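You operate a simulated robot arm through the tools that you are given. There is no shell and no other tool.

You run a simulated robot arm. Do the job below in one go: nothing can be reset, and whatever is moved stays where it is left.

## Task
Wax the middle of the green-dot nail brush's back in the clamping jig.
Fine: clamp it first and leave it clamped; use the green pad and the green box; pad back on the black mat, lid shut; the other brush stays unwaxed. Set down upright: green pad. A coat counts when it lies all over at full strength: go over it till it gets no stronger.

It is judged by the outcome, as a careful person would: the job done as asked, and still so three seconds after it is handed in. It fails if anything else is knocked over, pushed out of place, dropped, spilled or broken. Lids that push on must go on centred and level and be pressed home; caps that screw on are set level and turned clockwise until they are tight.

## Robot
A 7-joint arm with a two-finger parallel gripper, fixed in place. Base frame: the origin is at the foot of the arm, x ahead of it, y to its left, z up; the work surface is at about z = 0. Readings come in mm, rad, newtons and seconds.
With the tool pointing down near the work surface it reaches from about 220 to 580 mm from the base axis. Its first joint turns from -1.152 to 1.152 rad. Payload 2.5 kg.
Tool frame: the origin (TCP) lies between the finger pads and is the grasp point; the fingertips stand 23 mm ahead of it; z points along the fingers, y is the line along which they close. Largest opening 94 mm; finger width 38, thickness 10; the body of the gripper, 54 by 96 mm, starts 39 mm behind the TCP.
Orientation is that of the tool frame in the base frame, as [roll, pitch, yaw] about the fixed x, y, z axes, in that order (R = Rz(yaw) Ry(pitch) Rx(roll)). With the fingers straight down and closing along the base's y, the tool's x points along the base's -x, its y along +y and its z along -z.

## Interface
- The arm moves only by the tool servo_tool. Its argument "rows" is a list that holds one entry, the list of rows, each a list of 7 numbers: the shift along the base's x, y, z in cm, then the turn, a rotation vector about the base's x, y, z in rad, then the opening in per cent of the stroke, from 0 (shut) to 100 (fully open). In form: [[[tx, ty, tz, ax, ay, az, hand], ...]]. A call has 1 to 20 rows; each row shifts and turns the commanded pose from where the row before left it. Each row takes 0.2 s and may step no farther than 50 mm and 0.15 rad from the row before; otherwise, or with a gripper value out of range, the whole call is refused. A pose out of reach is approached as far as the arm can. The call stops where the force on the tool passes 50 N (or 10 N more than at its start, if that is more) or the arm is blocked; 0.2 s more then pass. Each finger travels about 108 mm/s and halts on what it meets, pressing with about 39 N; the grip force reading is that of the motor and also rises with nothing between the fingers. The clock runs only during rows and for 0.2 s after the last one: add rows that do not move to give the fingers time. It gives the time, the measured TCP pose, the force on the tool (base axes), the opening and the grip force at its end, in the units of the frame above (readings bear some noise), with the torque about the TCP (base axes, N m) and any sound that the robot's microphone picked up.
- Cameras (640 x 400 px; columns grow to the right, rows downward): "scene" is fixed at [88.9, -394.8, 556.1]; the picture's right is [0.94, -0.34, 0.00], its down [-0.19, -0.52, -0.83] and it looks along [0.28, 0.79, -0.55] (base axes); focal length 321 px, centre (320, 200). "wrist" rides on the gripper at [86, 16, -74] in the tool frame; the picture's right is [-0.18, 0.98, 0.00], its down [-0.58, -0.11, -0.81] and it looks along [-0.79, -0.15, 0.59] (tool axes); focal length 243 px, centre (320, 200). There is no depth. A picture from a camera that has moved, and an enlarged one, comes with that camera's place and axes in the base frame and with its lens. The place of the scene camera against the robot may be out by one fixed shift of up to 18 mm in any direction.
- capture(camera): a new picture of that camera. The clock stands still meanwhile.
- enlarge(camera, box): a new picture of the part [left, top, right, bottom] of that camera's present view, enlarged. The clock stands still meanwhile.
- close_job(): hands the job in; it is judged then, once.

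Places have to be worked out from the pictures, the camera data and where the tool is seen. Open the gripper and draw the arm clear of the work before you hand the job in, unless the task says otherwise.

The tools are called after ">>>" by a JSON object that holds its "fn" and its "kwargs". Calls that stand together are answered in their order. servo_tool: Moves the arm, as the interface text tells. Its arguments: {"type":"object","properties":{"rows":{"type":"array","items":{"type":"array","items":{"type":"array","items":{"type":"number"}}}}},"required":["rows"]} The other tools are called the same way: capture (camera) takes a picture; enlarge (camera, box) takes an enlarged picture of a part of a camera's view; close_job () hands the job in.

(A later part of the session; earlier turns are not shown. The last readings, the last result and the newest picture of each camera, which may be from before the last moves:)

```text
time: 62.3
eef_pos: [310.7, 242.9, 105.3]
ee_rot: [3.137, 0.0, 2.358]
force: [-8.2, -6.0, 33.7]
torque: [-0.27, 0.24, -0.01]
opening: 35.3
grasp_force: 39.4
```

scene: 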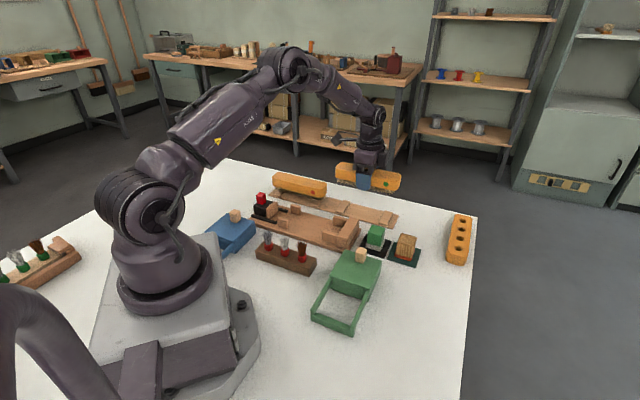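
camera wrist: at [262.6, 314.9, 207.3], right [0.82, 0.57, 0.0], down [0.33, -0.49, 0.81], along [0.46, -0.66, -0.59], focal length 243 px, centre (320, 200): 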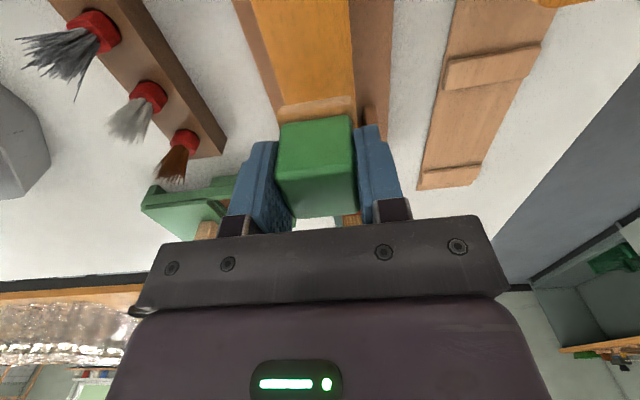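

Contact at z≈105.5 with 34 N. I ease to a lighter pressure and make a first pass of strokes along the brush.

>>> {"fn": "servo_tool", "kwargs": {"rows": [[[0, 0, 0.08, 0, 0, 0, 5], [0.28, -0.28, 0, 0, 0, 0, 5], [0.28, -0.28, 0, 0, 0, 0, 5], [0.28, -0.28, 0, 0, 0, 0, 5], [0.28, -0.28, 0, 0, 0, 0, 5], [-0.28, 0.28, 0, 0, 0, 0, 5], [-0.28, 0.28, 0, 0, 0, 0, 5], [-0.28, 0.28, 0, 0, 0, 0, 5], [-0.28, 0.28, 0, 0, 0, 0, 5], [-0.28, 0.28, 0, 0, 0, 0, 5], [-0.28, 0.28, 0, 0, 0, 0, 5], [-0.28, 0.28, 0, 0, 0, 0, 5], [-0.28, 0.28, 0, 0, 0, 0, 5], [0.28, -0.28, 0, 0, 0, 0, 5], [0.28, -0.28, 0, 0, 0, 0, 5], [0.28, -0.28, 0, 0, 0, 0, 5], [0.28, -0.28, 0, 0, 0, 0, 5], [0, 0, 0, 0, 0, 0, 5]]]}}

>>> {"fn": "enlarge", "kwargs": {"camera": "scene", "box": [260, 170, 380, 245]}}

>>> {"fn": "capture", "kwargs": {"camera": "wrist"}}

```text
time: 66.1
eef_pos: [309.6, 243.9, 105.0]
ee_rot: [-3.141, -0.002, 2.359]
force: [-7.9, 6.8, 24.7]
torque: [0.22, 0.29, -0.01]
opening: 35.2
grasp_force: 39.5
```

```text
5.33 times, centred on (320, 208) of scene
camera zoom: at [88.8, -394.8, 556.0], right [0.94, -0.34, 0.0], down [-0.19, -0.52, -0.83], along [0.28, 0.79, -0.55], focal length 1710 px, centre (320, 160)
```

zoom: 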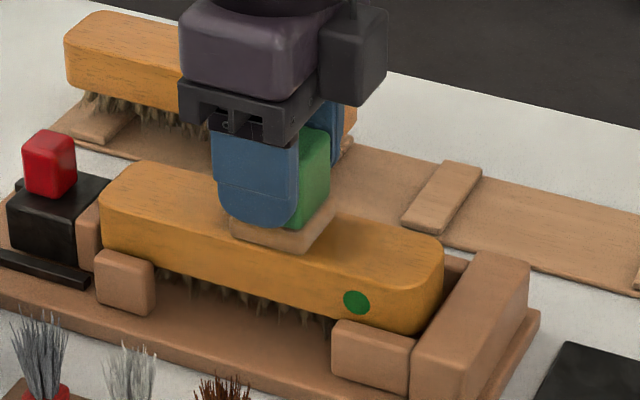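

```text
taken
camera wrist: at [261.0, 313.9, 178.5], right [0.82, 0.57, 0.0], down [0.34, -0.49, 0.81], along [0.46, -0.66, -0.59], focal length 243 px, centre (320, 200)
```

wrist: 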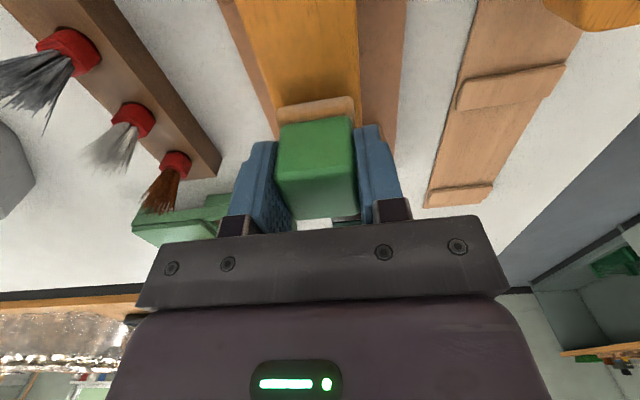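

I lift the pad and move aside to see the coat.

>>> {"fn": "servo_tool", "kwargs": {"rows": [[[0, 0, 0.5, 0, 0, 0, 5], [0, 0, 3.0, 0, 0, 0, 5], [0, 0, 4.0, 0, 0, 0, 5], [0, 0, 4.0, 0, 0, 0, 5], [0, 0, 0, 0, 0, 0, 5]]]}}

>>> {"fn": "enlarge", "kwargs": {"camera": "scene", "box": [260, 170, 380, 245]}}

>>> {"fn": "capture", "kwargs": {"camera": "wrist"}}

```text
time: 67.3
eef_pos: [309.6, 244.0, 220.2]
ee_rot: [-3.141, 0.001, 2.357]
force: [0.2, 0.6, -0.6]
torque: [0.0, 0.04, 0.0]
opening: 35.1
grasp_force: 39.1
```

```text
5.33 times, centred on (320, 208) of scene
camera zoom: at [88.8, -394.8, 556.1], right [0.94, -0.34, 0.0], down [-0.19, -0.52, -0.83], along [0.28, 0.79, -0.55], focal length 1710 px, centre (320, 160)
```

zoom: 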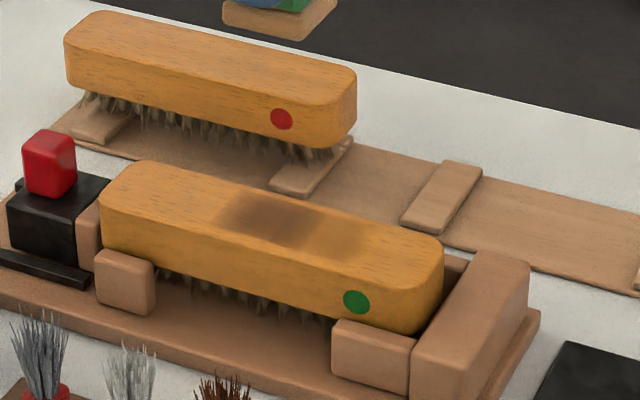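

```text
taken
camera wrist: at [261.2, 313.7, 294.0], right [0.82, 0.57, 0.0], down [0.33, -0.49, 0.81], along [0.46, -0.67, -0.59], focal length 243 px, centre (320, 200)
```

wrist: 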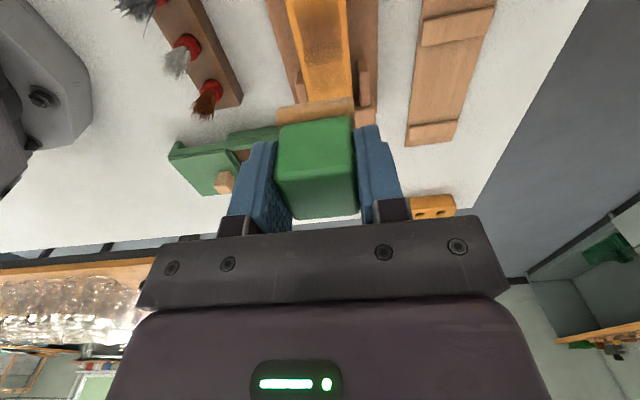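

>>> {"fn": "enlarge", "kwargs": {"camera": "scene", "box": [290, 195, 350, 232]}}

>>> {"fn": "enlarge", "kwargs": {"camera": "wrist", "box": [260, 0, 380, 75]}}

```text
10.67 times, centred on (320, 214) of scene
camera zoom: at [88.8, -394.8, 556.1], right [0.94, -0.34, 0.0], down [-0.19, -0.52, -0.83], along [0.28, 0.79, -0.55], focal length 3420 px, centre (320, 56)
```

zoom: 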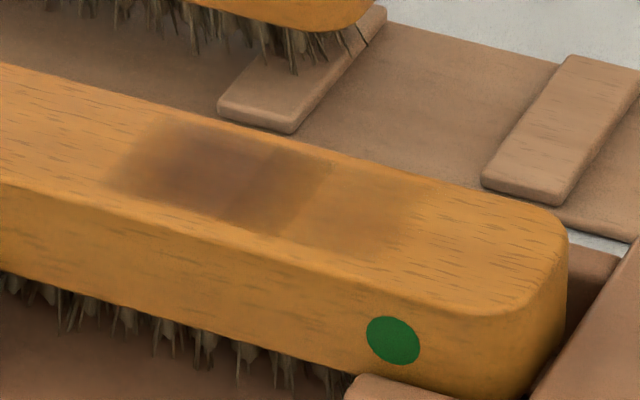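

```text
5.33 times, centred on (320, 38) of wrist
camera zoom: at [261.2, 313.7, 294.0], right [0.82, 0.57, 0.0], down [0.33, -0.49, 0.81], along [0.46, -0.67, -0.59], focal length 1294 px, centre (320, 1067)
```

zoom: 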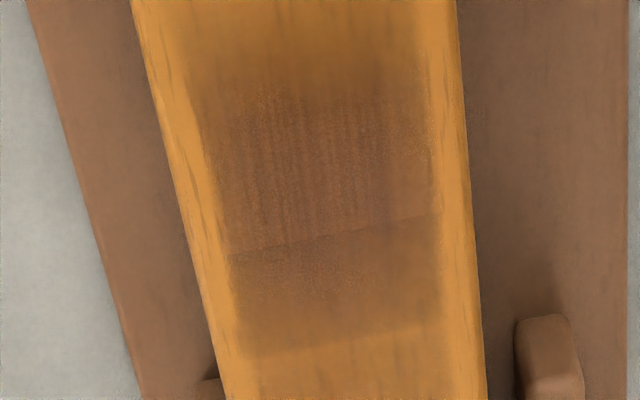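

Wax is going on, but the coat is weaker off-centre and leaves margins of several mm at both long edges. I go back down offset 5 mm toward the far edge and stroke again.

>>> {"fn": "servo_tool", "kwargs": {"rows": [[[0.35, 0.35, -4.0, 0, 0, 0, 5], [0, 0, -3.5, 0, 0, 0, 5], [0, 0, -3.0, 0, 0, 0, 5], [0, 0, -1.0, 0, 0, 0, 5], [0.35, -0.35, 0, 0, 0, 0, 5], [0.35, -0.35, 0, 0, 0, 0, 5], [0.35, -0.35, 0, 0, 0, 0, 5], [-0.35, 0.35, 0, 0, 0, 0, 5], [-0.35, 0.35, 0, 0, 0, 0, 5], [-0.35, 0.35, 0, 0, 0, 0, 5], [-0.35, 0.35, 0, 0, 0, 0, 5], [-0.35, 0.35, 0, 0, 0, 0, 5], [-0.35, 0.35, 0, 0, 0, 0, 5], [0.35, -0.35, 0, 0, 0, 0, 5], [0.35, -0.35, 0, 0, 0, 0, 5], [0.35, -0.35, 0, 0, 0, 0, 5], [0, 0, 0, 0, 0, 0, 5]]]}}

>>> {"fn": "servo_tool", "kwargs": {"rows": [[[-0.35, -0.35, 0, 0, 0, 0, 5], [-0.35, -0.35, 0, 0, 0, 0, 5], [0.35, -0.35, 0, 0, 0, 0, 5], [0.35, -0.35, 0, 0, 0, 0, 5], [0.35, -0.35, 0, 0, 0, 0, 5], [-0.35, 0.35, 0, 0, 0, 0, 5], [-0.35, 0.35, 0, 0, 0, 0, 5], [-0.35, 0.35, 0, 0, 0, 0, 5], [-0.35, 0.35, 0, 0, 0, 0, 5], [-0.35, 0.35, 0, 0, 0, 0, 5], [-0.35, 0.35, 0, 0, 0, 0, 5], [0.35, -0.35, 0, 0, 0, 0, 5], [0.35, -0.35, 0, 0, 0, 0, 5], [0.35, -0.35, 0, 0, 0, 0, 5], [0.35, 0.35, 0, 0, 0, 0, 5], [0, 0, 0, 0, 0, 0, 5]]]}}

>>> {"fn": "enlarge", "kwargs": {"camera": "scene", "box": [260, 170, 380, 245]}}

```text
time: 70.9
eef_pos: [314.5, 246.5, 103.4]
ee_rot: [3.141, -0.001, 2.359]
force: [-1.2, 2.0, 4.5]
torque: [0.08, 0.07, -0.02]
opening: 35.2
grasp_force: 38.2
```

```text
time: 74.3
eef_pos: [309.8, 240.6, 104.2]
ee_rot: [3.141, 0.003, 2.358]
force: [-4.7, -4.4, 14.8]
torque: [-0.18, 0.14, -0.02]
opening: 35.2
grasp_force: 38.7
```

```text
5.33 times, centred on (320, 208) of scene
camera zoom: at [88.8, -394.8, 556.0], right [0.94, -0.34, 0.0], down [-0.19, -0.52, -0.83], along [0.28, 0.79, -0.55], focal length 1710 px, centre (320, 160)
```

zoom: 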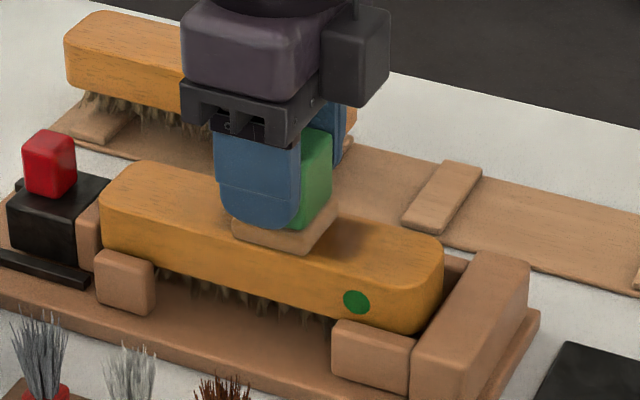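

I lift and inspect the coat again.

>>> {"fn": "servo_tool", "kwargs": {"rows": [[[0, 0, 0.5, 0, 0, 0, 5], [0, 0, 3.0, 0, 0, 0, 5], [0, 0, 4.0, 0, 0, 0, 5], [0, 0, 4.0, 0, 0, 0, 5], [0, 0, 0, 0, 0, 0, 5]]]}}

>>> {"fn": "enlarge", "kwargs": {"camera": "scene", "box": [290, 195, 350, 232]}}

>>> {"fn": "enlarge", "kwargs": {"camera": "wrist", "box": [260, 0, 380, 75]}}

>>> {"fn": "enlarge", "kwargs": {"camera": "scene", "box": [240, 120, 400, 220]}}

```text
time: 75.5
eef_pos: [309.2, 242.4, 219.8]
ee_rot: [-3.141, -0.002, 2.357]
force: [0.6, -0.3, -0.6]
torque: [-0.01, 0.03, 0.0]
opening: 35.2
grasp_force: 39.1
```

```text
10.67 times, centred on (320, 214) of scene
camera zoom: at [88.8, -394.8, 556.1], right [0.94, -0.34, 0.0], down [-0.19, -0.52, -0.83], along [0.28, 0.79, -0.55], focal length 3420 px, centre (320, 56)
```

zoom: 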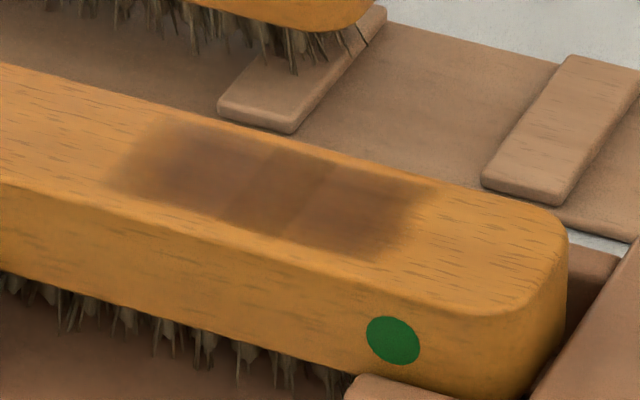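

```text
5.33 times, centred on (320, 38) of wrist
camera zoom: at [260.3, 312.7, 293.7], right [0.82, 0.57, 0.0], down [0.33, -0.49, 0.81], along [0.46, -0.67, -0.59], focal length 1294 px, centre (320, 1067)
```

zoom: 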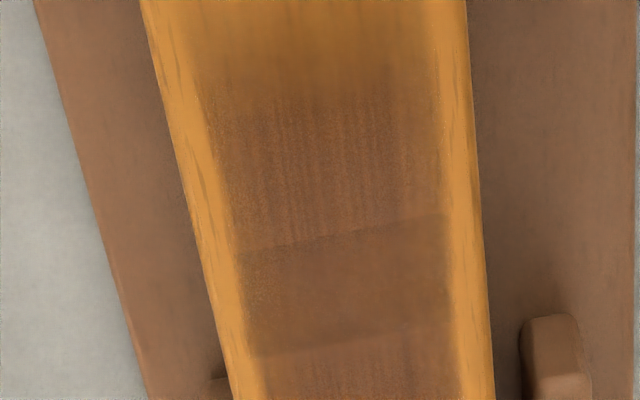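

```text
4.00 times, centred on (320, 170) of scene
camera zoom: at [88.8, -394.8, 556.1], right [0.94, -0.34, 0.0], down [-0.19, -0.52, -0.83], along [0.28, 0.79, -0.55], focal length 1282 px, centre (320, 320)
```

zoom: 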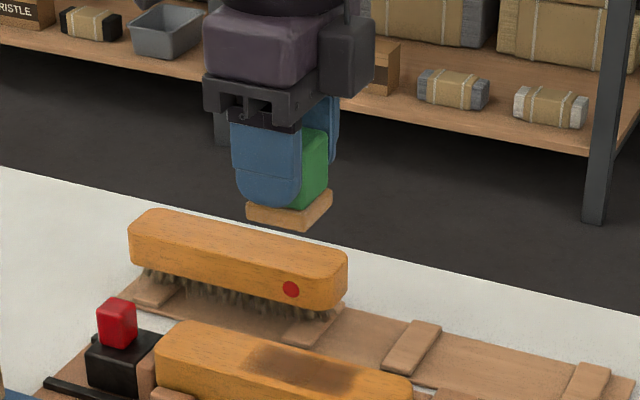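

The coat is now even, but matching it against the brush ends in the scene view puts it about 10 mm off-centre toward the dot end (brush centre is near p≈36). I shift 10 mm the other way and stroke around the true centre.

>>> {"fn": "servo_tool", "kwargs": {"rows": [[[-0.75, 0.75, -3.5, 0, 0, 0, 5], [0.35, 0.35, -3.5, 0, 0, 0, 5], [0, 0, -3.5, 0, 0, 0, 5], [0, 0, -1.05, 0, 0, 0, 5], [0.35, -0.35, 0, 0, 0, 0, 5], [0.35, -0.35, 0, 0, 0, 0, 5], [-0.35, 0.35, 0, 0, 0, 0, 5], [-0.35, 0.35, 0, 0, 0, 0, 5], [-0.35, 0.35, 0, 0, 0, 0, 5], [-0.35, 0.35, 0, 0, 0, 0, 5], [-0.35, 0.35, 0, 0, 0, 0, 5], [-0.35, -0.35, 0, 0, 0, 0, 5], [0.35, -0.35, 0, 0, 0, 0, 5], [0.35, -0.35, 0, 0, 0, 0, 5], [0.35, -0.35, 0, 0, 0, 0, 5], [0.35, -0.35, 0, 0, 0, 0, 5], [0.35, -0.35, 0, 0, 0, 0, 5], [-0.35, -0.35, 0, 0, 0, 0, 5], [0, 0, 0, 0, 0, 0, 5]]]}}

>>> {"fn": "servo_tool", "kwargs": {"rows": [[[-0.35, 0.35, 0, 0, 0, 0, 5], [-0.35, 0.35, 0, 0, 0, 0, 5], [-0.35, 0.35, 0, 0, 0, 0, 5], [-0.35, 0.35, 0, 0, 0, 0, 5], [-0.35, 0.35, 0, 0, 0, 0, 5], [0.35, 0.35, 0, 0, 0, 0, 5], [0.35, -0.35, 0, 0, 0, 0, 5], [0.35, -0.35, 0, 0, 0, 0, 5], [0.35, -0.35, 0, 0, 0, 0, 5], [0, 0, 0, 0, 0, 0, 5], [0, 0, 0.5, 0, 0, 0, 5], [0, 0, 3.0, 0, 0, 0, 5], [0, 0, 4.0, 0, 0, 0, 5], [0, 0, 4.0, 0, 0, 0, 5], [0, 0, 0, 0, 0, 0, 5]]]}}

>>> {"fn": "enlarge", "kwargs": {"camera": "scene", "box": [290, 195, 350, 232]}}

>>> {"fn": "enlarge", "kwargs": {"camera": "wrist", "box": [260, 0, 380, 75]}}

>>> {"fn": "enlarge", "kwargs": {"camera": "scene", "box": [240, 170, 360, 245]}}

```text
time: 79.5
eef_pos: [308.0, 238.3, 103.8]
ee_rot: [3.139, 0.005, 2.356]
force: [7.5, 1.7, 15.6]
torque: [0.1, -0.24, -0.03]
opening: 34.8
grasp_force: 38.5
```

```text
time: 82.7
eef_pos: [301.9, 250.0, 219.2]
ee_rot: [-3.141, -0.001, 2.358]
force: [0.4, -0.8, -1.1]
torque: [0.0, 0.02, 0.02]
opening: 35.3
grasp_force: 38.5
```

```text
10.67 times, centred on (320, 214) of scene
camera zoom: at [88.8, -394.8, 556.1], right [0.94, -0.34, 0.0], down [-0.19, -0.52, -0.83], along [0.28, 0.79, -0.55], focal length 3420 px, centre (320, 56)
```

zoom: 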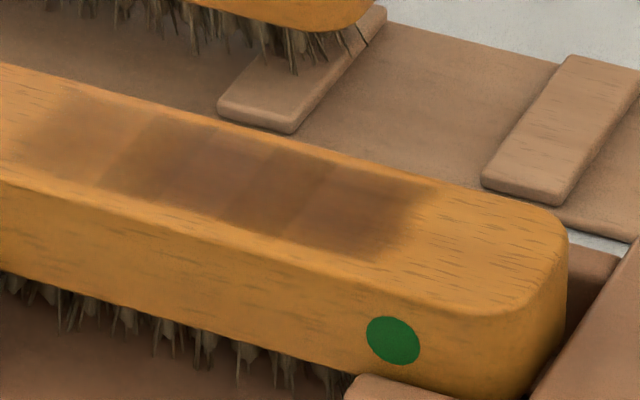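

```text
5.33 times, centred on (320, 38) of wrist
camera zoom: at [253.0, 321.1, 293.1], right [0.82, 0.57, 0.0], down [0.33, -0.49, 0.81], along [0.46, -0.67, -0.59], focal length 1294 px, centre (320, 1067)
```

zoom: 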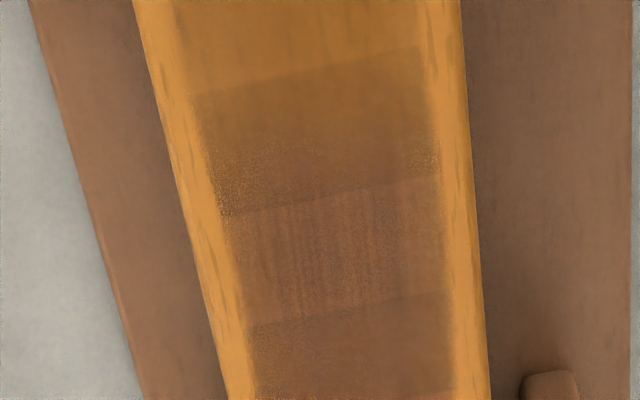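

```text
5.33 times, centred on (300, 208) of scene
camera zoom: at [88.8, -394.8, 556.1], right [0.94, -0.34, 0.0], down [-0.19, -0.52, -0.83], along [0.28, 0.79, -0.55], focal length 1710 px, centre (427, 160)
```

zoom: 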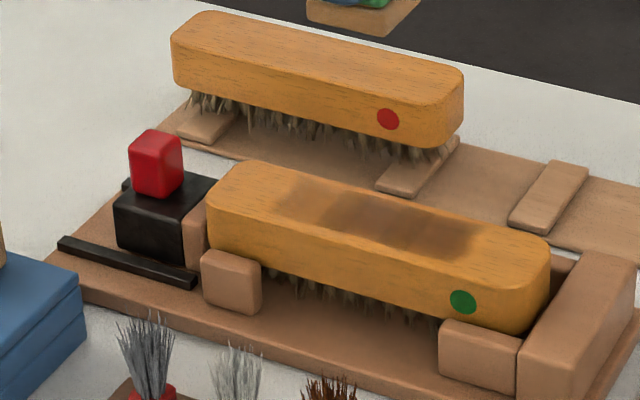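

The far-left part is still lighter, so the pad is running low. I go back to the wax to reload.

>>> {"fn": "servo_tool", "kwargs": {"rows": [[[0.4, -2.0, -1.0, 0, 0, 0, 5], [0.7, -3.8, -1.5, 0, 0, 0, 5], [0.7, -3.8, -1.5, 0, 0, 0, 5], [0.7, -3.8, -1.5, 0, 0, 0, 5], [0.7, -3.8, -1.5, 0, 0, 0, 5], [0.46, -2.8, -1.4, 0, 0, 0, 5], [0, 0, -2.5, 0, 0, 0, 5], [0, 0, -2.0, 0, 0, 0, 5], [0, 0, -0.8, 0, 0, 0, 5], [0, 0, 0, 0, 0, 0, 5]]]}}

>>> {"fn": "enlarge", "kwargs": {"camera": "scene", "box": [310, 220, 410, 282]}}

```text
time: 84.9
eef_pos: [339.8, 49.2, 81.6]
ee_rot: [-3.142, 0.001, 2.357]
force: [0.4, -0.7, -0.7]
torque: [0.0, -0.03, 0.01]
opening: 35.2
grasp_force: 39.2
```

```text
6.40 times, centred on (360, 251) of scene
camera zoom: at [88.9, -394.8, 556.1], right [0.94, -0.34, 0.0], down [-0.19, -0.52, -0.83], along [0.28, 0.79, -0.55], focal length 2052 px, centre (64, -126)
```

zoom: 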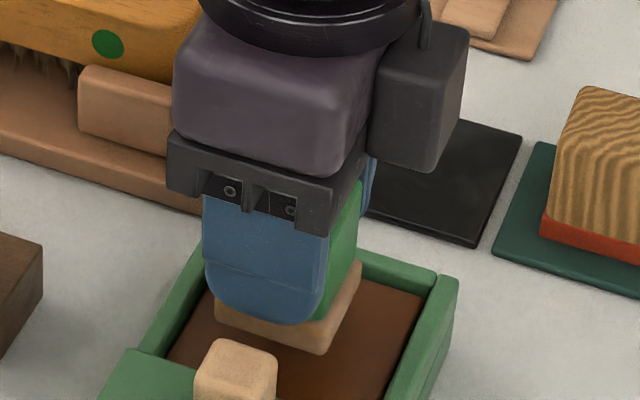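

Above the wax again; I press down lightly and rub to reload.

>>> {"fn": "servo_tool", "kwargs": {"rows": [[[0, 0, -0.5, 0, 0, 0, 5], [0, 0, -0.4, 0, 0, 0, 5], [0, 0, -0.3, 0, 0, 0, 5], [0, 0, 0, 0, 0, 0, 5]]]}}

```text
time: 85.9
eef_pos: [339.3, 50.1, 70.2]
ee_rot: [-3.14, -0.001, 2.357]
force: [0.5, 0.2, 0.1]
torque: [-0.02, -0.01, -0.03]
opening: 34.7
grasp_force: 38.8
```

No contact at 70.2, so the pad has crept up slightly in the grip. I go 2 mm lower.

>>> {"fn": "servo_tool", "kwargs": {"rows": [[[0, 0, -0.15, 0, 0, 0, 5], [0, 0, -0.1, 0, 0, 0, 5], [0, 0, 0, 0, 0, 0, 5]]]}}

```text
time: 86.7
eef_pos: [339.4, 49.0, 67.9]
ee_rot: [3.141, 0.002, 2.359]
force: [-9.0, -0.9, 32.7]
torque: [-0.06, 0.18, 0.02]
opening: 35.2
grasp_force: 39.2
```

Contact with 33 N. I ease a little, rub and lift off, heading back to the brush centre at p≈39.

>>> {"fn": "servo_tool", "kwargs": {"rows": [[[0, 0, 0.07, 0, 0, 0, 5], [0.3, -0.3, 0, 0, 0, 0, 5], [0.3, -0.3, 0, 0, 0, 0, 5], [-0.3, 0.3, 0, 0, 0, 0, 5], [-0.3, 0.3, 0, 0, 0, 0, 5], [-0.3, 0.3, 0, 0, 0, 0, 5], [-0.3, 0.3, 0, 0, 0, 0, 5], [0.3, -0.3, 0, 0, 0, 0, 5], [0.3, -0.3, 0, 0, 0, 0, 5], [0, 0, 0, 0, 0, 0, 5], [0, 0, 0.6, 0, 0, 0, 5], [0, 0, 2.5, 0, 0, 0, 5], [0, 0, 3.3, 0, 0, 0, 5], [0, 0, 0, 0, 0, 0, 5]]]}}

>>> {"fn": "enlarge", "kwargs": {"camera": "scene", "box": [300, 190, 420, 265]}}

```text
time: 89.7
eef_pos: [337.2, 50.7, 131.6]
ee_rot: [-3.141, 0.0, 2.356]
force: [0.1, 0.4, 0.2]
torque: [-0.02, 0.02, -0.04]
opening: 35.3
grasp_force: 39.6
```

```text
5.33 times, centred on (360, 228) of scene
camera zoom: at [88.8, -394.8, 556.1], right [0.94, -0.34, 0.0], down [-0.19, -0.52, -0.83], along [0.28, 0.79, -0.55], focal length 1710 px, centre (107, 53)
```

zoom: 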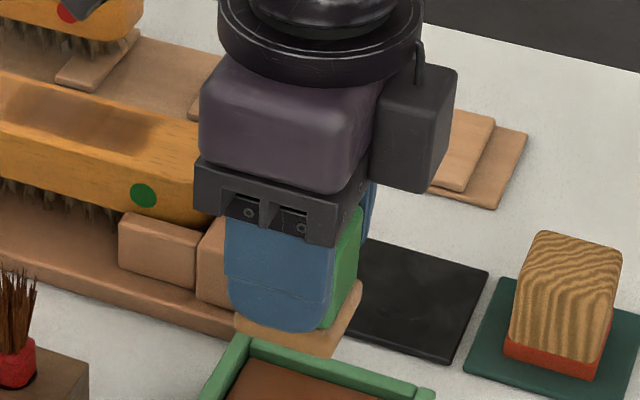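

Reloaded. I carry the pad back over the brush, centred at p≈39.

>>> {"fn": "servo_tool", "kwargs": {"rows": [[[-0.3, 2.0, 0, 0, 0, 0, 5], [-0.65, 3.9, 0, 0, 0, 0, 5], [-0.65, 3.9, 0, 0, 0, 0, 5], [-0.65, 3.9, 0, 0, 0, 0, 5], [-0.65, 3.9, 0, 0, 0, 0, 5], [-0.37, 2.26, 0, 0, 0, 0, 5], [0, 0, -1.2, 0, 0, 0, 5], [0, 0, -1.1, 0, 0, 0, 5], [0, 0, -0.3, 0, 0, 0, 5], [0, 0, 0, 0, 0, 0, 5]]]}}

>>> {"fn": "enlarge", "kwargs": {"camera": "scene", "box": [260, 170, 380, 245]}}

```text
time: 91.9
eef_pos: [307.5, 249.3, 106.3]
ee_rot: [3.141, -0.001, 2.358]
force: [-0.6, 0.1, -0.4]
torque: [0.0, 0.02, -0.03]
opening: 35.0
grasp_force: 38.8
```

```text
5.33 times, centred on (320, 208) of scene
camera zoom: at [88.9, -394.7, 556.1], right [0.94, -0.34, 0.0], down [-0.19, -0.52, -0.83], along [0.28, 0.79, -0.55], focal length 1710 px, centre (320, 160)
```

zoom: 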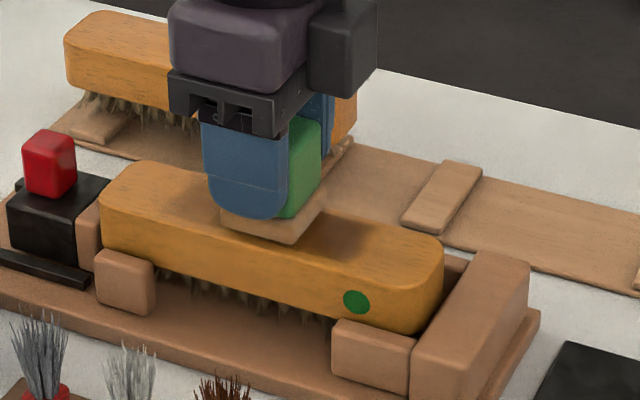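

Pad is centred along the brush now. I lower to contact and make full passes on three lanes.

>>> {"fn": "servo_tool", "kwargs": {"rows": [[[0, 0, -0.4, 0, 0, 0, 5], [-0.35, 0.35, 0, 0, 0, 0, 5], [-0.35, 0.35, 0, 0, 0, 0, 5], [-0.35, 0.35, 0, 0, 0, 0, 5], [0.35, -0.35, 0, 0, 0, 0, 5], [0.35, -0.35, 0, 0, 0, 0, 5], [0.35, -0.35, 0, 0, 0, 0, 5], [0.35, -0.35, 0, 0, 0, 0, 5], [0.35, -0.35, 0, 0, 0, 0, 5], [0.35, -0.35, 0, 0, 0, 0, 5], [-0.42, -0.42, 0, 0, 0, 0, 5], [-0.35, 0.35, 0, 0, 0, 0, 5], [-0.35, 0.35, 0, 0, 0, 0, 5], [-0.35, 0.35, 0, 0, 0, 0, 5], [-0.35, 0.35, 0, 0, 0, 0, 5], [-0.35, 0.35, 0, 0, 0, 0, 5], [-0.35, 0.35, 0, 0, 0, 0, 5], [0, 0, 0, 0, 0, 0, 5]]]}}

>>> {"fn": "servo_tool", "kwargs": {"rows": [[[0.42, 0.42, 0, 0, 0, 0, 5], [0.2, 0.2, 0, 0, 0, 0, 5], [0.35, -0.35, 0, 0, 0, 0, 5], [0.35, -0.35, 0, 0, 0, 0, 5], [0.35, -0.35, 0, 0, 0, 0, 5], [0.35, -0.35, 0, 0, 0, 0, 5], [0.35, -0.35, 0, 0, 0, 0, 5], [0.35, -0.35, 0, 0, 0, 0, 5], [-0.35, -0.35, 0, 0, 0, 0, 5], [-0.35, 0.35, 0, 0, 0, 0, 5], [-0.35, 0.35, 0, 0, 0, 0, 5], [-0.35, 0.35, 0, 0, 0, 0, 5], [-0.35, 0.35, 0, 0, 0, 0, 5], [-0.35, 0.35, 0, 0, 0, 0, 5], [-0.35, 0.35, 0, 0, 0, 0, 5], [0, 0, 0, 0, 0, 0, 5], [0.35, -0.35, 0, 0, 0, 0, 5], [0.35, -0.35, 0, 0, 0, 0, 5], [0.35, -0.35, 0, 0, 0, 0, 5], [0, 0, 0, 0, 0, 0, 5]]]}}

>>> {"fn": "servo_tool", "kwargs": {"rows": [[[0, 0, 0.5, 0, 0, 0, 5], [0, 0, 3.0, 0, 0, 0, 5], [0, 0, 4.0, 0, 0, 0, 5], [0, 0, 4.0, 0, 0, 0, 5], [0, 0, 0, 0, 0, 0, 5]]]}}

>>> {"fn": "enlarge", "kwargs": {"camera": "scene", "box": [290, 195, 350, 232]}}

>>> {"fn": "enlarge", "kwargs": {"camera": "scene", "box": [240, 170, 360, 245]}}

>>> {"fn": "enlarge", "kwargs": {"camera": "wrist", "box": [260, 0, 380, 75]}}

```text
time: 95.7
eef_pos: [292.0, 254.3, 102.6]
ee_rot: [3.14, 0.002, 2.359]
force: [6.6, -4.3, 18.4]
torque: [-0.2, -0.35, 0.01]
opening: 34.9
grasp_force: 38.9
```

```text
time: 99.9
eef_pos: [305.1, 246.0, 102.1]
ee_rot: [3.141, -0.001, 2.357]
force: [-2.6, 4.1, 9.4]
torque: [0.11, 0.09, -0.01]
opening: 34.9
grasp_force: 39.1
```

```text
time: 101.1
eef_pos: [304.5, 245.0, 218.1]
ee_rot: [3.141, 0.001, 2.358]
force: [0.7, 1.0, -0.3]
torque: [-0.02, 0.0, -0.04]
opening: 34.9
grasp_force: 39.2
```

```text
10.67 times, centred on (320, 214) of scene
camera zoom: at [88.8, -394.8, 556.1], right [0.94, -0.34, 0.0], down [-0.19, -0.52, -0.83], along [0.28, 0.79, -0.55], focal length 3420 px, centre (320, 56)
```

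zoom: 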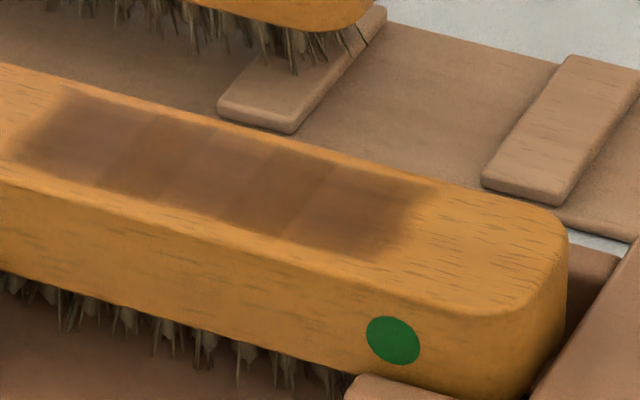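

```text
5.33 times, centred on (300, 208) of scene
camera zoom: at [88.8, -394.8, 556.1], right [0.94, -0.34, 0.0], down [-0.19, -0.52, -0.83], along [0.28, 0.79, -0.55], focal length 1710 px, centre (427, 160)
```

zoom: 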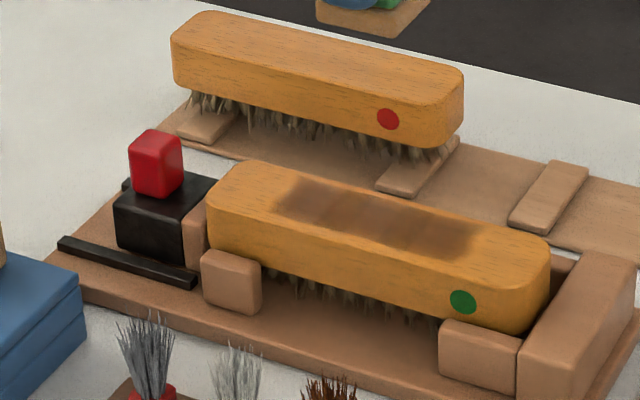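

```text
5.33 times, centred on (320, 38) of wrist
camera zoom: at [255.9, 316.7, 292.6], right [0.82, 0.57, 0.0], down [0.33, -0.49, 0.81], along [0.46, -0.67, -0.59], focal length 1294 px, centre (320, 1067)
```

zoom: 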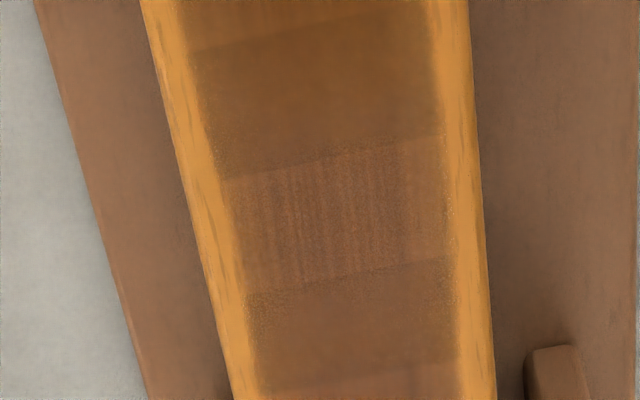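

The coat now looks even and centred on the back. To make sure it is at full strength, I reload once more and go over it again, then compare.

>>> {"fn": "servo_tool", "kwargs": {"rows": [[[0.4, -2.0, -1.0, 0, 0, 0, 5], [0.65, -3.7, -1.5, 0, 0, 0, 5], [0.65, -3.7, -1.5, 0, 0, 0, 5], [0.65, -3.7, -1.5, 0, 0, 0, 5], [0.65, -3.7, -1.5, 0, 0, 0, 5], [0.4, -2.7, -1.4, 0, 0, 0, 5], [0, 0, -2.5, 0, 0, 0, 5], [0, 0, -2.0, 0, 0, 0, 5], [0, 0, -1.2, 0, 0, 0, 5], [0, 0, -0.5, 0, 0, 0, 5], [0, 0, 0, 0, 0, 0, 5]]]}}

```text
time: 103.5
eef_pos: [337.9, 51.5, 70.4]
ee_rot: [3.141, 0.0, 2.358]
force: [-0.2, 0.1, -0.5]
torque: [0.01, -0.01, 0.0]
opening: 35.0
grasp_force: 38.4
```

Just above the wax. I press 3 mm further, rub, and lift off again.

>>> {"fn": "servo_tool", "kwargs": {"rows": [[[0, 0, -0.2, 0, 0, 0, 5], [0, 0, -0.1, 0, 0, 0, 5], [0, 0, 0, 0, 0, 0, 5]]]}}

>>> {"fn": "servo_tool", "kwargs": {"rows": [[[0.3, -0.3, 0, 0, 0, 0, 5], [0.3, -0.3, 0, 0, 0, 0, 5], [-0.3, 0.3, 0, 0, 0, 0, 5], [-0.3, 0.3, 0, 0, 0, 0, 5], [-0.3, 0.3, 0, 0, 0, 0, 5], [-0.3, 0.3, 0, 0, 0, 0, 5], [0.3, -0.3, 0, 0, 0, 0, 5], [0.3, -0.3, 0, 0, 0, 0, 5], [0, 0, 0, 0, 0, 0, 5]]]}}

>>> {"fn": "servo_tool", "kwargs": {"rows": [[[0, 0, 0.6, 0, 0, 0, 5], [0, 0, 2.5, 0, 0, 0, 5], [0, 0, 3.3, 0, 0, 0, 5], [-0.3, 2.0, 0, 0, 0, 0, 5], [-0.65, 3.9, 0, 0, 0, 0, 5], [-0.65, 3.9, 0, 0, 0, 0, 5], [-0.65, 3.9, 0, 0, 0, 0, 5], [-0.65, 3.9, 0, 0, 0, 0, 5], [-0.45, 2.1, 0, 0, 0, 0, 5], [0, 0, 0, 0, 0, 0, 5]]]}}

```text
time: 104.3
eef_pos: [338.4, 51.4, 67.0]
ee_rot: [3.141, 0.001, 2.357]
force: [0.4, 0.1, -0.8]
torque: [0.03, 0.01, 0.0]
opening: 35.3
grasp_force: 38.6
```

```text
time: 106.3
eef_pos: [338.9, 51.8, 69.1]
ee_rot: [3.141, -0.001, 2.359]
force: [0.5, -0.7, -0.6]
torque: [0.03, 0.02, 0.0]
opening: 35.4
grasp_force: 39.1
```

```text
time: 108.5
eef_pos: [305.5, 249.9, 131.5]
ee_rot: [3.141, 0.001, 2.358]
force: [0.1, -0.8, -0.4]
torque: [0.0, 0.0, 0.02]
opening: 35.1
grasp_force: 38.5
```

The last dip made no contact (pad crept up further in the grip). I'm back over the brush anyway, so I check the current coat and the pad seat closely first.

>>> {"fn": "enlarge", "kwargs": {"camera": "scene", "box": [280, 150, 360, 200]}}

>>> {"fn": "capture", "kwargs": {"camera": "wrist"}}

```text
8.00 times, centred on (320, 175) of scene
camera zoom: at [88.9, -394.7, 556.1], right [0.94, -0.34, 0.0], down [-0.19, -0.52, -0.83], along [0.28, 0.79, -0.55], focal length 2565 px, centre (320, 400)
```

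zoom: 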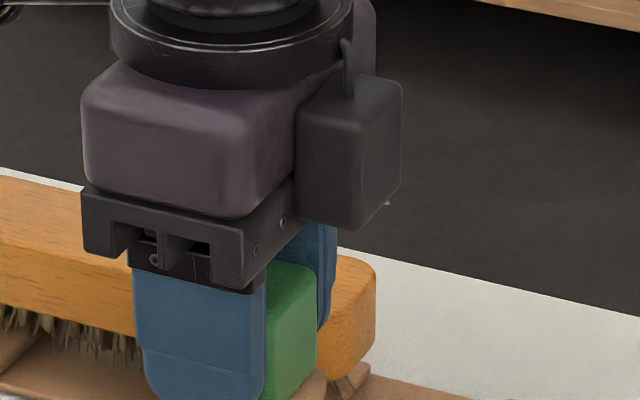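

```text
taken
camera wrist: at [256.5, 320.3, 206.1], right [0.82, 0.57, 0.0], down [0.33, -0.49, 0.81], along [0.46, -0.66, -0.59], focal length 243 px, centre (320, 200)
```

wrist: 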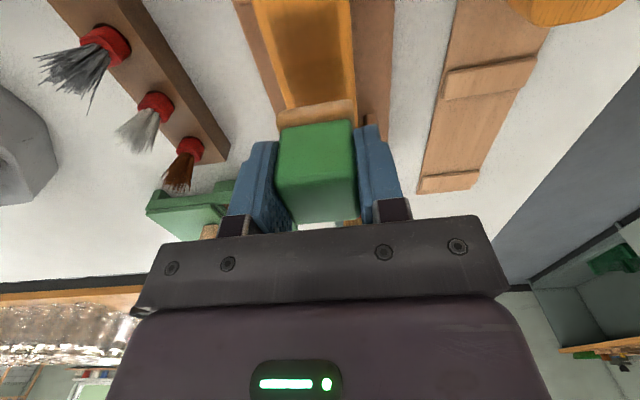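

Pad still upright in the hand. I make another pass at contact height and see whether the coat darkens.

>>> {"fn": "servo_tool", "kwargs": {"rows": [[[0, 0, -1.5, 0, 0, 0, 5], [0, 0, -1.2, 0, 0, 0, 5], [0, 0, -0.3, 0, 0, 0, 5], [0, 0, 0, 0, 0, 0, 5]]]}}

```text
time: 109.5
eef_pos: [305.1, 249.2, 102.7]
ee_rot: [3.141, 0.0, 2.357]
force: [-0.9, -1.1, 3.5]
torque: [-0.03, 0.04, 0.0]
opening: 35.0
grasp_force: 39.4
```

Light contact at 102.7. I press 1.5 mm more and stroke the three lanes over ±18 mm.

>>> {"fn": "servo_tool", "kwargs": {"rows": [[[0, 0, -0.13, 0, 0, 0, 5], [-0.4, 0.4, 0, 0, 0, 0, 5], [-0.4, 0.4, 0, 0, 0, 0, 5], [-0.4, 0.4, 0, 0, 0, 0, 5], [0.4, -0.4, 0, 0, 0, 0, 5], [0.4, -0.4, 0, 0, 0, 0, 5], [0.4, -0.4, 0, 0, 0, 0, 5], [0.4, -0.4, 0, 0, 0, 0, 5], [0.4, -0.4, 0, 0, 0, 0, 5], [0.4, -0.4, 0, 0, 0, 0, 5], [-0.35, -0.35, 0, 0, 0, 0, 5], [-0.4, 0.4, 0, 0, 0, 0, 5], [-0.4, 0.4, 0, 0, 0, 0, 5], [-0.4, 0.4, 0, 0, 0, 0, 5], [-0.4, 0.4, 0, 0, 0, 0, 5], [-0.4, 0.4, 0, 0, 0, 0, 5], [-0.4, 0.4, 0, 0, 0, 0, 5], [0, 0, 0, 0, 0, 0, 5]]]}}

>>> {"fn": "servo_tool", "kwargs": {"rows": [[[0.35, 0.35, 0, 0, 0, 0, 5], [0.25, 0.25, 0, 0, 0, 0, 5], [0.4, -0.4, 0, 0, 0, 0, 5], [0.4, -0.4, 0, 0, 0, 0, 5], [0.4, -0.4, 0, 0, 0, 0, 5], [0.4, -0.4, 0, 0, 0, 0, 5], [0.4, -0.4, 0, 0, 0, 0, 5], [0.4, -0.4, 0, 0, 0, 0, 5], [-0.25, -0.25, 0, 0, 0, 0, 5], [-0.4, 0.4, 0, 0, 0, 0, 5], [-0.4, 0.4, 0, 0, 0, 0, 5], [-0.4, 0.4, 0, 0, 0, 0, 5], [0, 0, 0, 0, 0, 0, 5]]]}}

>>> {"fn": "servo_tool", "kwargs": {"rows": [[[0, 0, 0.5, 0, 0, 0, 5], [0, 0, 3.0, 0, 0, 0, 5], [0, 0, 4.0, 0, 0, 0, 5], [0, 0, 4.0, 0, 0, 0, 5], [0, 0, 0, 0, 0, 0, 5]]]}}

>>> {"fn": "enlarge", "kwargs": {"camera": "scene", "box": [290, 195, 350, 232]}}

>>> {"fn": "enlarge", "kwargs": {"camera": "scene", "box": [240, 170, 360, 245]}}

>>> {"fn": "enlarge", "kwargs": {"camera": "wrist", "box": [260, 0, 380, 75]}}

```text
time: 113.3
eef_pos: [291.3, 257.9, 101.9]
ee_rot: [3.139, 0.002, 2.355]
force: [9.2, -8.3, 33.9]
torque: [-0.37, -0.28, -0.01]
opening: 35.1
grasp_force: 38.4
```

```text
time: 113.7
eef_pos: [292.1, 258.2, 102.5]
ee_rot: [-3.137, -0.001, 2.356]
force: [-1.6, -1.4, 7.2]
torque: [0.03, -0.07, -0.05]
opening: 34.8
grasp_force: 38.9
stopped in row 1: the force on the tool passed its limit at 55 N (the readings are from after the stop); the commanded pose is now the measured one
```

```text
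time: 114.8
eef_pos: [290.4, 257.2, 217.8]
ee_rot: [-3.134, 0.0, 2.356]
force: [0.1, -0.3, 0.3]
torque: [0.0, -0.01, 0.01]
opening: 35.0
grasp_force: 39.5
```

```text
10.67 times, centred on (320, 214) of scene
camera zoom: at [88.8, -394.8, 556.1], right [0.94, -0.34, 0.0], down [-0.19, -0.52, -0.83], along [0.28, 0.79, -0.55], focal length 3420 px, centre (320, 56)
```

zoom: 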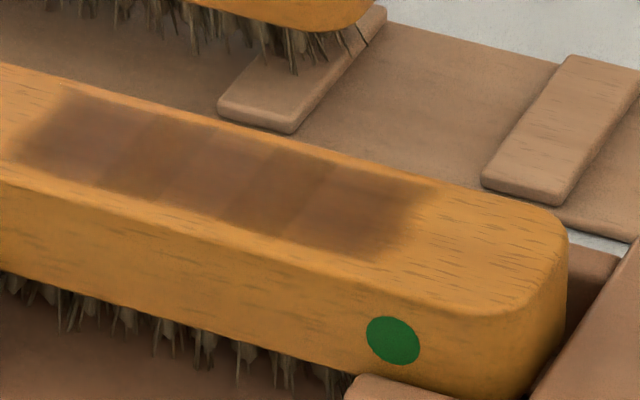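

```text
5.33 times, centred on (300, 208) of scene
camera zoom: at [88.8, -394.8, 556.1], right [0.94, -0.34, 0.0], down [-0.19, -0.52, -0.83], along [0.28, 0.79, -0.55], focal length 1710 px, centre (427, 160)
```

zoom: 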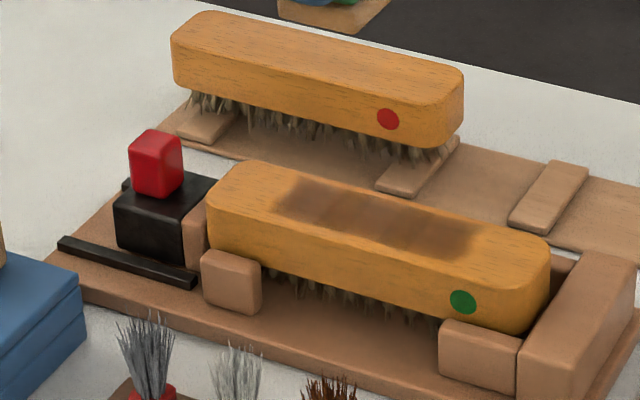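

```text
5.33 times, centred on (320, 38) of wrist
camera zoom: at [242.0, 328.3, 291.2], right [0.83, 0.56, -0.01], down [0.34, -0.48, 0.81], along [0.45, -0.67, -0.59], focal length 1294 px, centre (320, 1067)
```

zoom: 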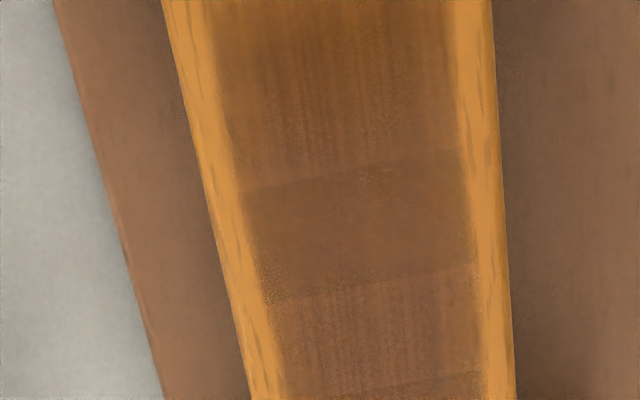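

The coat looks practically unchanged by that pass. I compare the zones at higher zoom before deciding on another loaded pass.

>>> {"fn": "enlarge", "kwargs": {"camera": "scene", "box": [288, 198, 334, 226]}}

```text
13.91 times, centred on (311, 212) of scene
camera zoom: at [88.8, -394.8, 556.1], right [0.94, -0.34, 0.0], down [-0.19, -0.52, -0.83], along [0.28, 0.79, -0.55], focal length 4460 px, centre (445, 33)
```

zoom: 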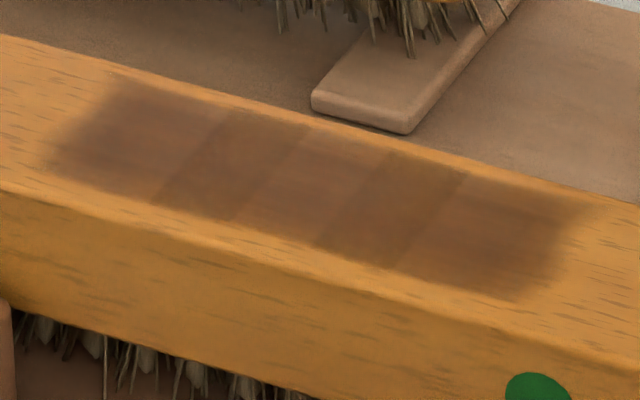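

The three overlapping zones look alike. To be sure it's saturated I reload properly and give one more pass, also undoing the tiny tilt from the stop.

>>> {"fn": "servo_tool", "kwargs": {"rows": [[[0.5, -2.0, -1.0, 0.0054, -0.0054, 0, 5], [0.9, -4.0, -1.5, 0, 0, 0, 5], [0.9, -4.0, -1.5, 0, 0, 0, 5], [0.9, -4.0, -1.5, 0, 0, 0, 5], [0.9, -4.0, -1.5, 0, 0, 0, 5], [0.7, -2.6, -1.4, 0, 0, 0, 5], [0, 0, -2.5, 0, 0, 0, 5], [0, 0, -2.0, 0, 0, 0, 5], [0, 0, -1.2, 0, 0, 0, 5], [0, 0, -0.7, 0, 0, 0, 5], [0, 0, 0, 0, 0, 0, 5]]]}}

>>> {"fn": "servo_tool", "kwargs": {"rows": [[[0, 0, -0.15, 0, 0, 0, 5], [0, 0, -0.1, 0, 0, 0, 5], [0, 0, 0, 0, 0, 0, 5]]]}}

```text
time: 117.2
eef_pos: [340.2, 51.7, 68.8]
ee_rot: [3.139, 0.0, 2.356]
force: [-0.6, -0.5, -1.0]
torque: [-0.02, 0.03, 0.01]
opening: 35.1
grasp_force: 38.7
```

```text
time: 118.0
eef_pos: [338.8, 51.3, 66.4]
ee_rot: [3.14, 0.0, 2.357]
force: [-10.2, -1.9, 41.2]
torque: [-0.19, 0.39, -0.01]
opening: 35.0
grasp_force: 39.0
```

Firm contact at 66.4 with 41 N. I ease off 1 mm, rub briefly, and return to the brush.

>>> {"fn": "servo_tool", "kwargs": {"rows": [[[0, 0, 0.12, 0, 0, 0, 5], [0.3, -0.3, 0, 0, 0, 0, 5], [0.3, -0.3, 0, 0, 0, 0, 5], [-0.3, 0.3, 0, 0, 0, 0, 5], [-0.3, 0.3, 0, 0, 0, 0, 5], [-0.3, 0.3, 0, 0, 0, 0, 5], [-0.3, 0.3, 0, 0, 0, 0, 5], [0.3, -0.3, 0, 0, 0, 0, 5], [0.3, -0.3, 0, 0, 0, 0, 5], [0, 0, 0, 0, 0, 0, 5]]]}}

>>> {"fn": "servo_tool", "kwargs": {"rows": [[[0, 0, 0.6, 0, 0, 0, 5], [0, 0, 2.5, 0, 0, 0, 5], [0, 0, 3.3, 0, 0, 0, 5], [-0.3, 2.0, 0, 0, 0, 0, 5], [-0.65, 3.9, 0, 0, 0, 0, 5], [-0.65, 3.9, 0, 0, 0, 0, 5], [-0.65, 3.9, 0, 0, 0, 0, 5], [-0.65, 3.9, 0, 0, 0, 0, 5], [-0.5, 2.1, 0, 0, 0, 0, 5], [0, 0, -1.5, 0, 0, 0, 5], [0, 0, -1.0, 0, 0, 0, 5], [0, 0, 0, 0, 0, 0, 5]]]}}

```text
time: 120.2
eef_pos: [339.5, 52.0, 66.3]
ee_rot: [3.14, 0.001, 2.357]
force: [-2.5, 4.0, 11.8]
torque: [0.04, 0.08, 0.01]
opening: 35.0
grasp_force: 39.0
```

```text
time: 122.8
eef_pos: [306.2, 248.7, 105.7]
ee_rot: [3.139, 0.001, 2.356]
force: [-0.3, -0.1, 0.5]
torque: [-0.02, 0.02, 0.02]
opening: 35.1
grasp_force: 38.5
```

Loaded again and above the brush. I lower to contact.

>>> {"fn": "servo_tool", "kwargs": {"rows": [[[0, 0, -0.3, 0, 0, 0, 5], [0, 0, -0.15, 0, 0, 0, 5], [0, 0, 0, 0, 0, 0, 5]]]}}

```text
time: 123.7
eef_pos: [306.4, 248.5, 102.2]
ee_rot: [3.141, 0.0, 2.357]
force: [-2.0, -2.1, 7.5]
torque: [-0.11, 0.08, -0.04]
opening: 35.3
grasp_force: 39.2
```

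Light contact of 7.5 N. I add half a millimetre and do the lanes again.

>>> {"fn": "servo_tool", "kwargs": {"rows": [[[0, 0, -0.06, 0, 0, 0, 5], [-0.4, 0.4, 0, 0, 0, 0, 5], [-0.4, 0.4, 0, 0, 0, 0, 5], [-0.4, 0.4, 0, 0, 0, 0, 5], [0.4, -0.4, 0, 0, 0, 0, 5], [0.4, -0.4, 0, 0, 0, 0, 5], [0.4, -0.4, 0, 0, 0, 0, 5], [0.4, -0.4, 0, 0, 0, 0, 5], [0.4, -0.4, 0, 0, 0, 0, 5], [0.4, -0.4, 0, 0, 0, 0, 5], [-0.3, -0.3, 0, 0, 0, 0, 5], [-0.4, 0.4, 0, 0, 0, 0, 5], [-0.4, 0.4, 0, 0, 0, 0, 5], [-0.4, 0.4, 0, 0, 0, 0, 5], [-0.4, 0.4, 0, 0, 0, 0, 5], [-0.4, 0.4, 0, 0, 0, 0, 5], [-0.4, 0.4, 0, 0, 0, 0, 5], [0, 0, 0, 0, 0, 0, 5]]]}}

>>> {"fn": "servo_tool", "kwargs": {"rows": [[[0.25, 0.25, 0, 0, 0, 0, 5], [0.25, 0.25, 0, 0, 0, 0, 5], [0.4, -0.4, 0, 0, 0, 0, 5], [0.4, -0.4, 0, 0, 0, 0, 5], [0.4, -0.4, 0, 0, 0, 0, 5], [0.4, -0.4, 0, 0, 0, 0, 5], [0.4, -0.4, 0, 0, 0, 0, 5], [0.4, -0.4, 0, 0, 0, 0, 5], [-0.2, -0.2, 0, 0, 0, 0, 5], [-0.4, 0.4, 0, 0, 0, 0, 5], [-0.4, 0.4, 0, 0, 0, 0, 5], [-0.4, 0.4, 0, 0, 0, 0, 5], [0, 0, 0, 0, 0, 0, 5]]]}}

>>> {"fn": "servo_tool", "kwargs": {"rows": [[[0, 0, 0.5, 0, 0, 0, 5], [0, 0, 3.0, 0, 0, 0, 5], [0, 0, 4.0, 0, 0, 0, 5], [0, 0, 4.0, 0, 0, 0, 5], [0, 0, 0, 0, 0, 0, 5]]]}}

>>> {"fn": "enlarge", "kwargs": {"camera": "scene", "box": [288, 198, 334, 226]}}

>>> {"fn": "enlarge", "kwargs": {"camera": "scene", "box": [240, 170, 360, 245]}}

>>> {"fn": "enlarge", "kwargs": {"camera": "wrist", "box": [260, 0, 380, 75]}}

```text
time: 127.5
eef_pos: [290.9, 258.1, 101.4]
ee_rot: [3.139, 0.001, 2.355]
force: [8.2, -8.4, 30.7]
torque: [-0.37, -0.29, -0.02]
opening: 35.1
grasp_force: 39.2
```

```text
time: 130.2
eef_pos: [307.1, 248.2, 101.3]
ee_rot: [3.139, 0.003, 2.355]
force: [9.5, -9.7, 29.7]
torque: [-0.39, -0.24, 0.01]
opening: 35.1
grasp_force: 38.9
```

```text
time: 131.4
eef_pos: [305.3, 249.5, 215.4]
ee_rot: [-3.141, 0.0, 2.356]
force: [0.4, 0.0, -1.1]
torque: [0.02, -0.01, -0.03]
opening: 35.1
grasp_force: 38.9
```

```text
13.91 times, centred on (311, 212) of scene
camera zoom: at [88.8, -394.8, 556.1], right [0.94, -0.34, 0.0], down [-0.19, -0.52, -0.83], along [0.28, 0.79, -0.55], focal length 4460 px, centre (445, 33)
```

zoom: 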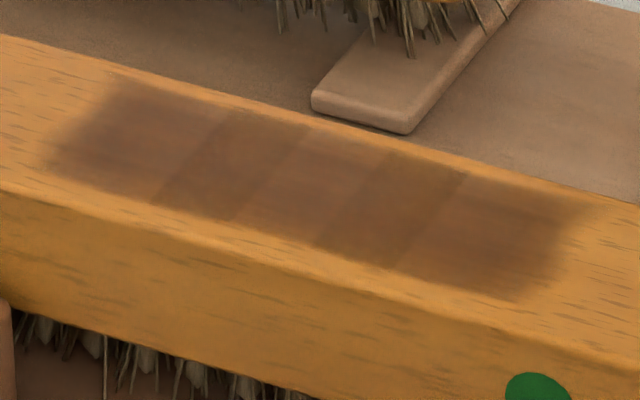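

```text
5.33 times, centred on (300, 208) of scene
camera zoom: at [88.8, -394.8, 556.1], right [0.94, -0.34, 0.0], down [-0.19, -0.52, -0.83], along [0.28, 0.79, -0.55], focal length 1710 px, centre (427, 160)
```

zoom: 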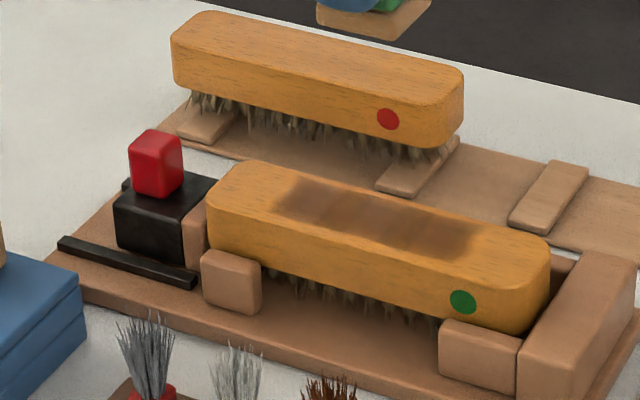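

```text
5.33 times, centred on (320, 38) of wrist
camera zoom: at [256.4, 319.6, 289.6], right [0.82, 0.57, 0.0], down [0.33, -0.49, 0.81], along [0.46, -0.67, -0.59], focal length 1294 px, centre (320, 1067)
```

zoom: 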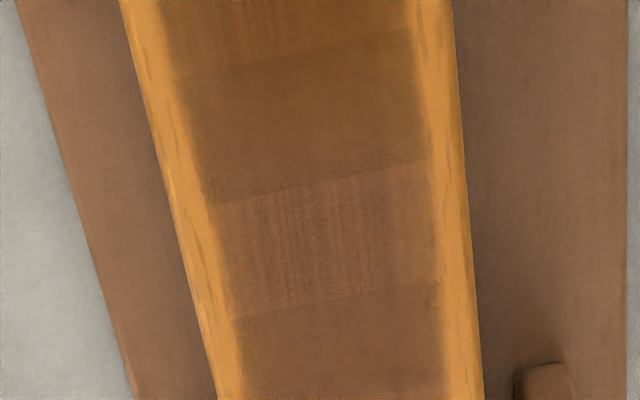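

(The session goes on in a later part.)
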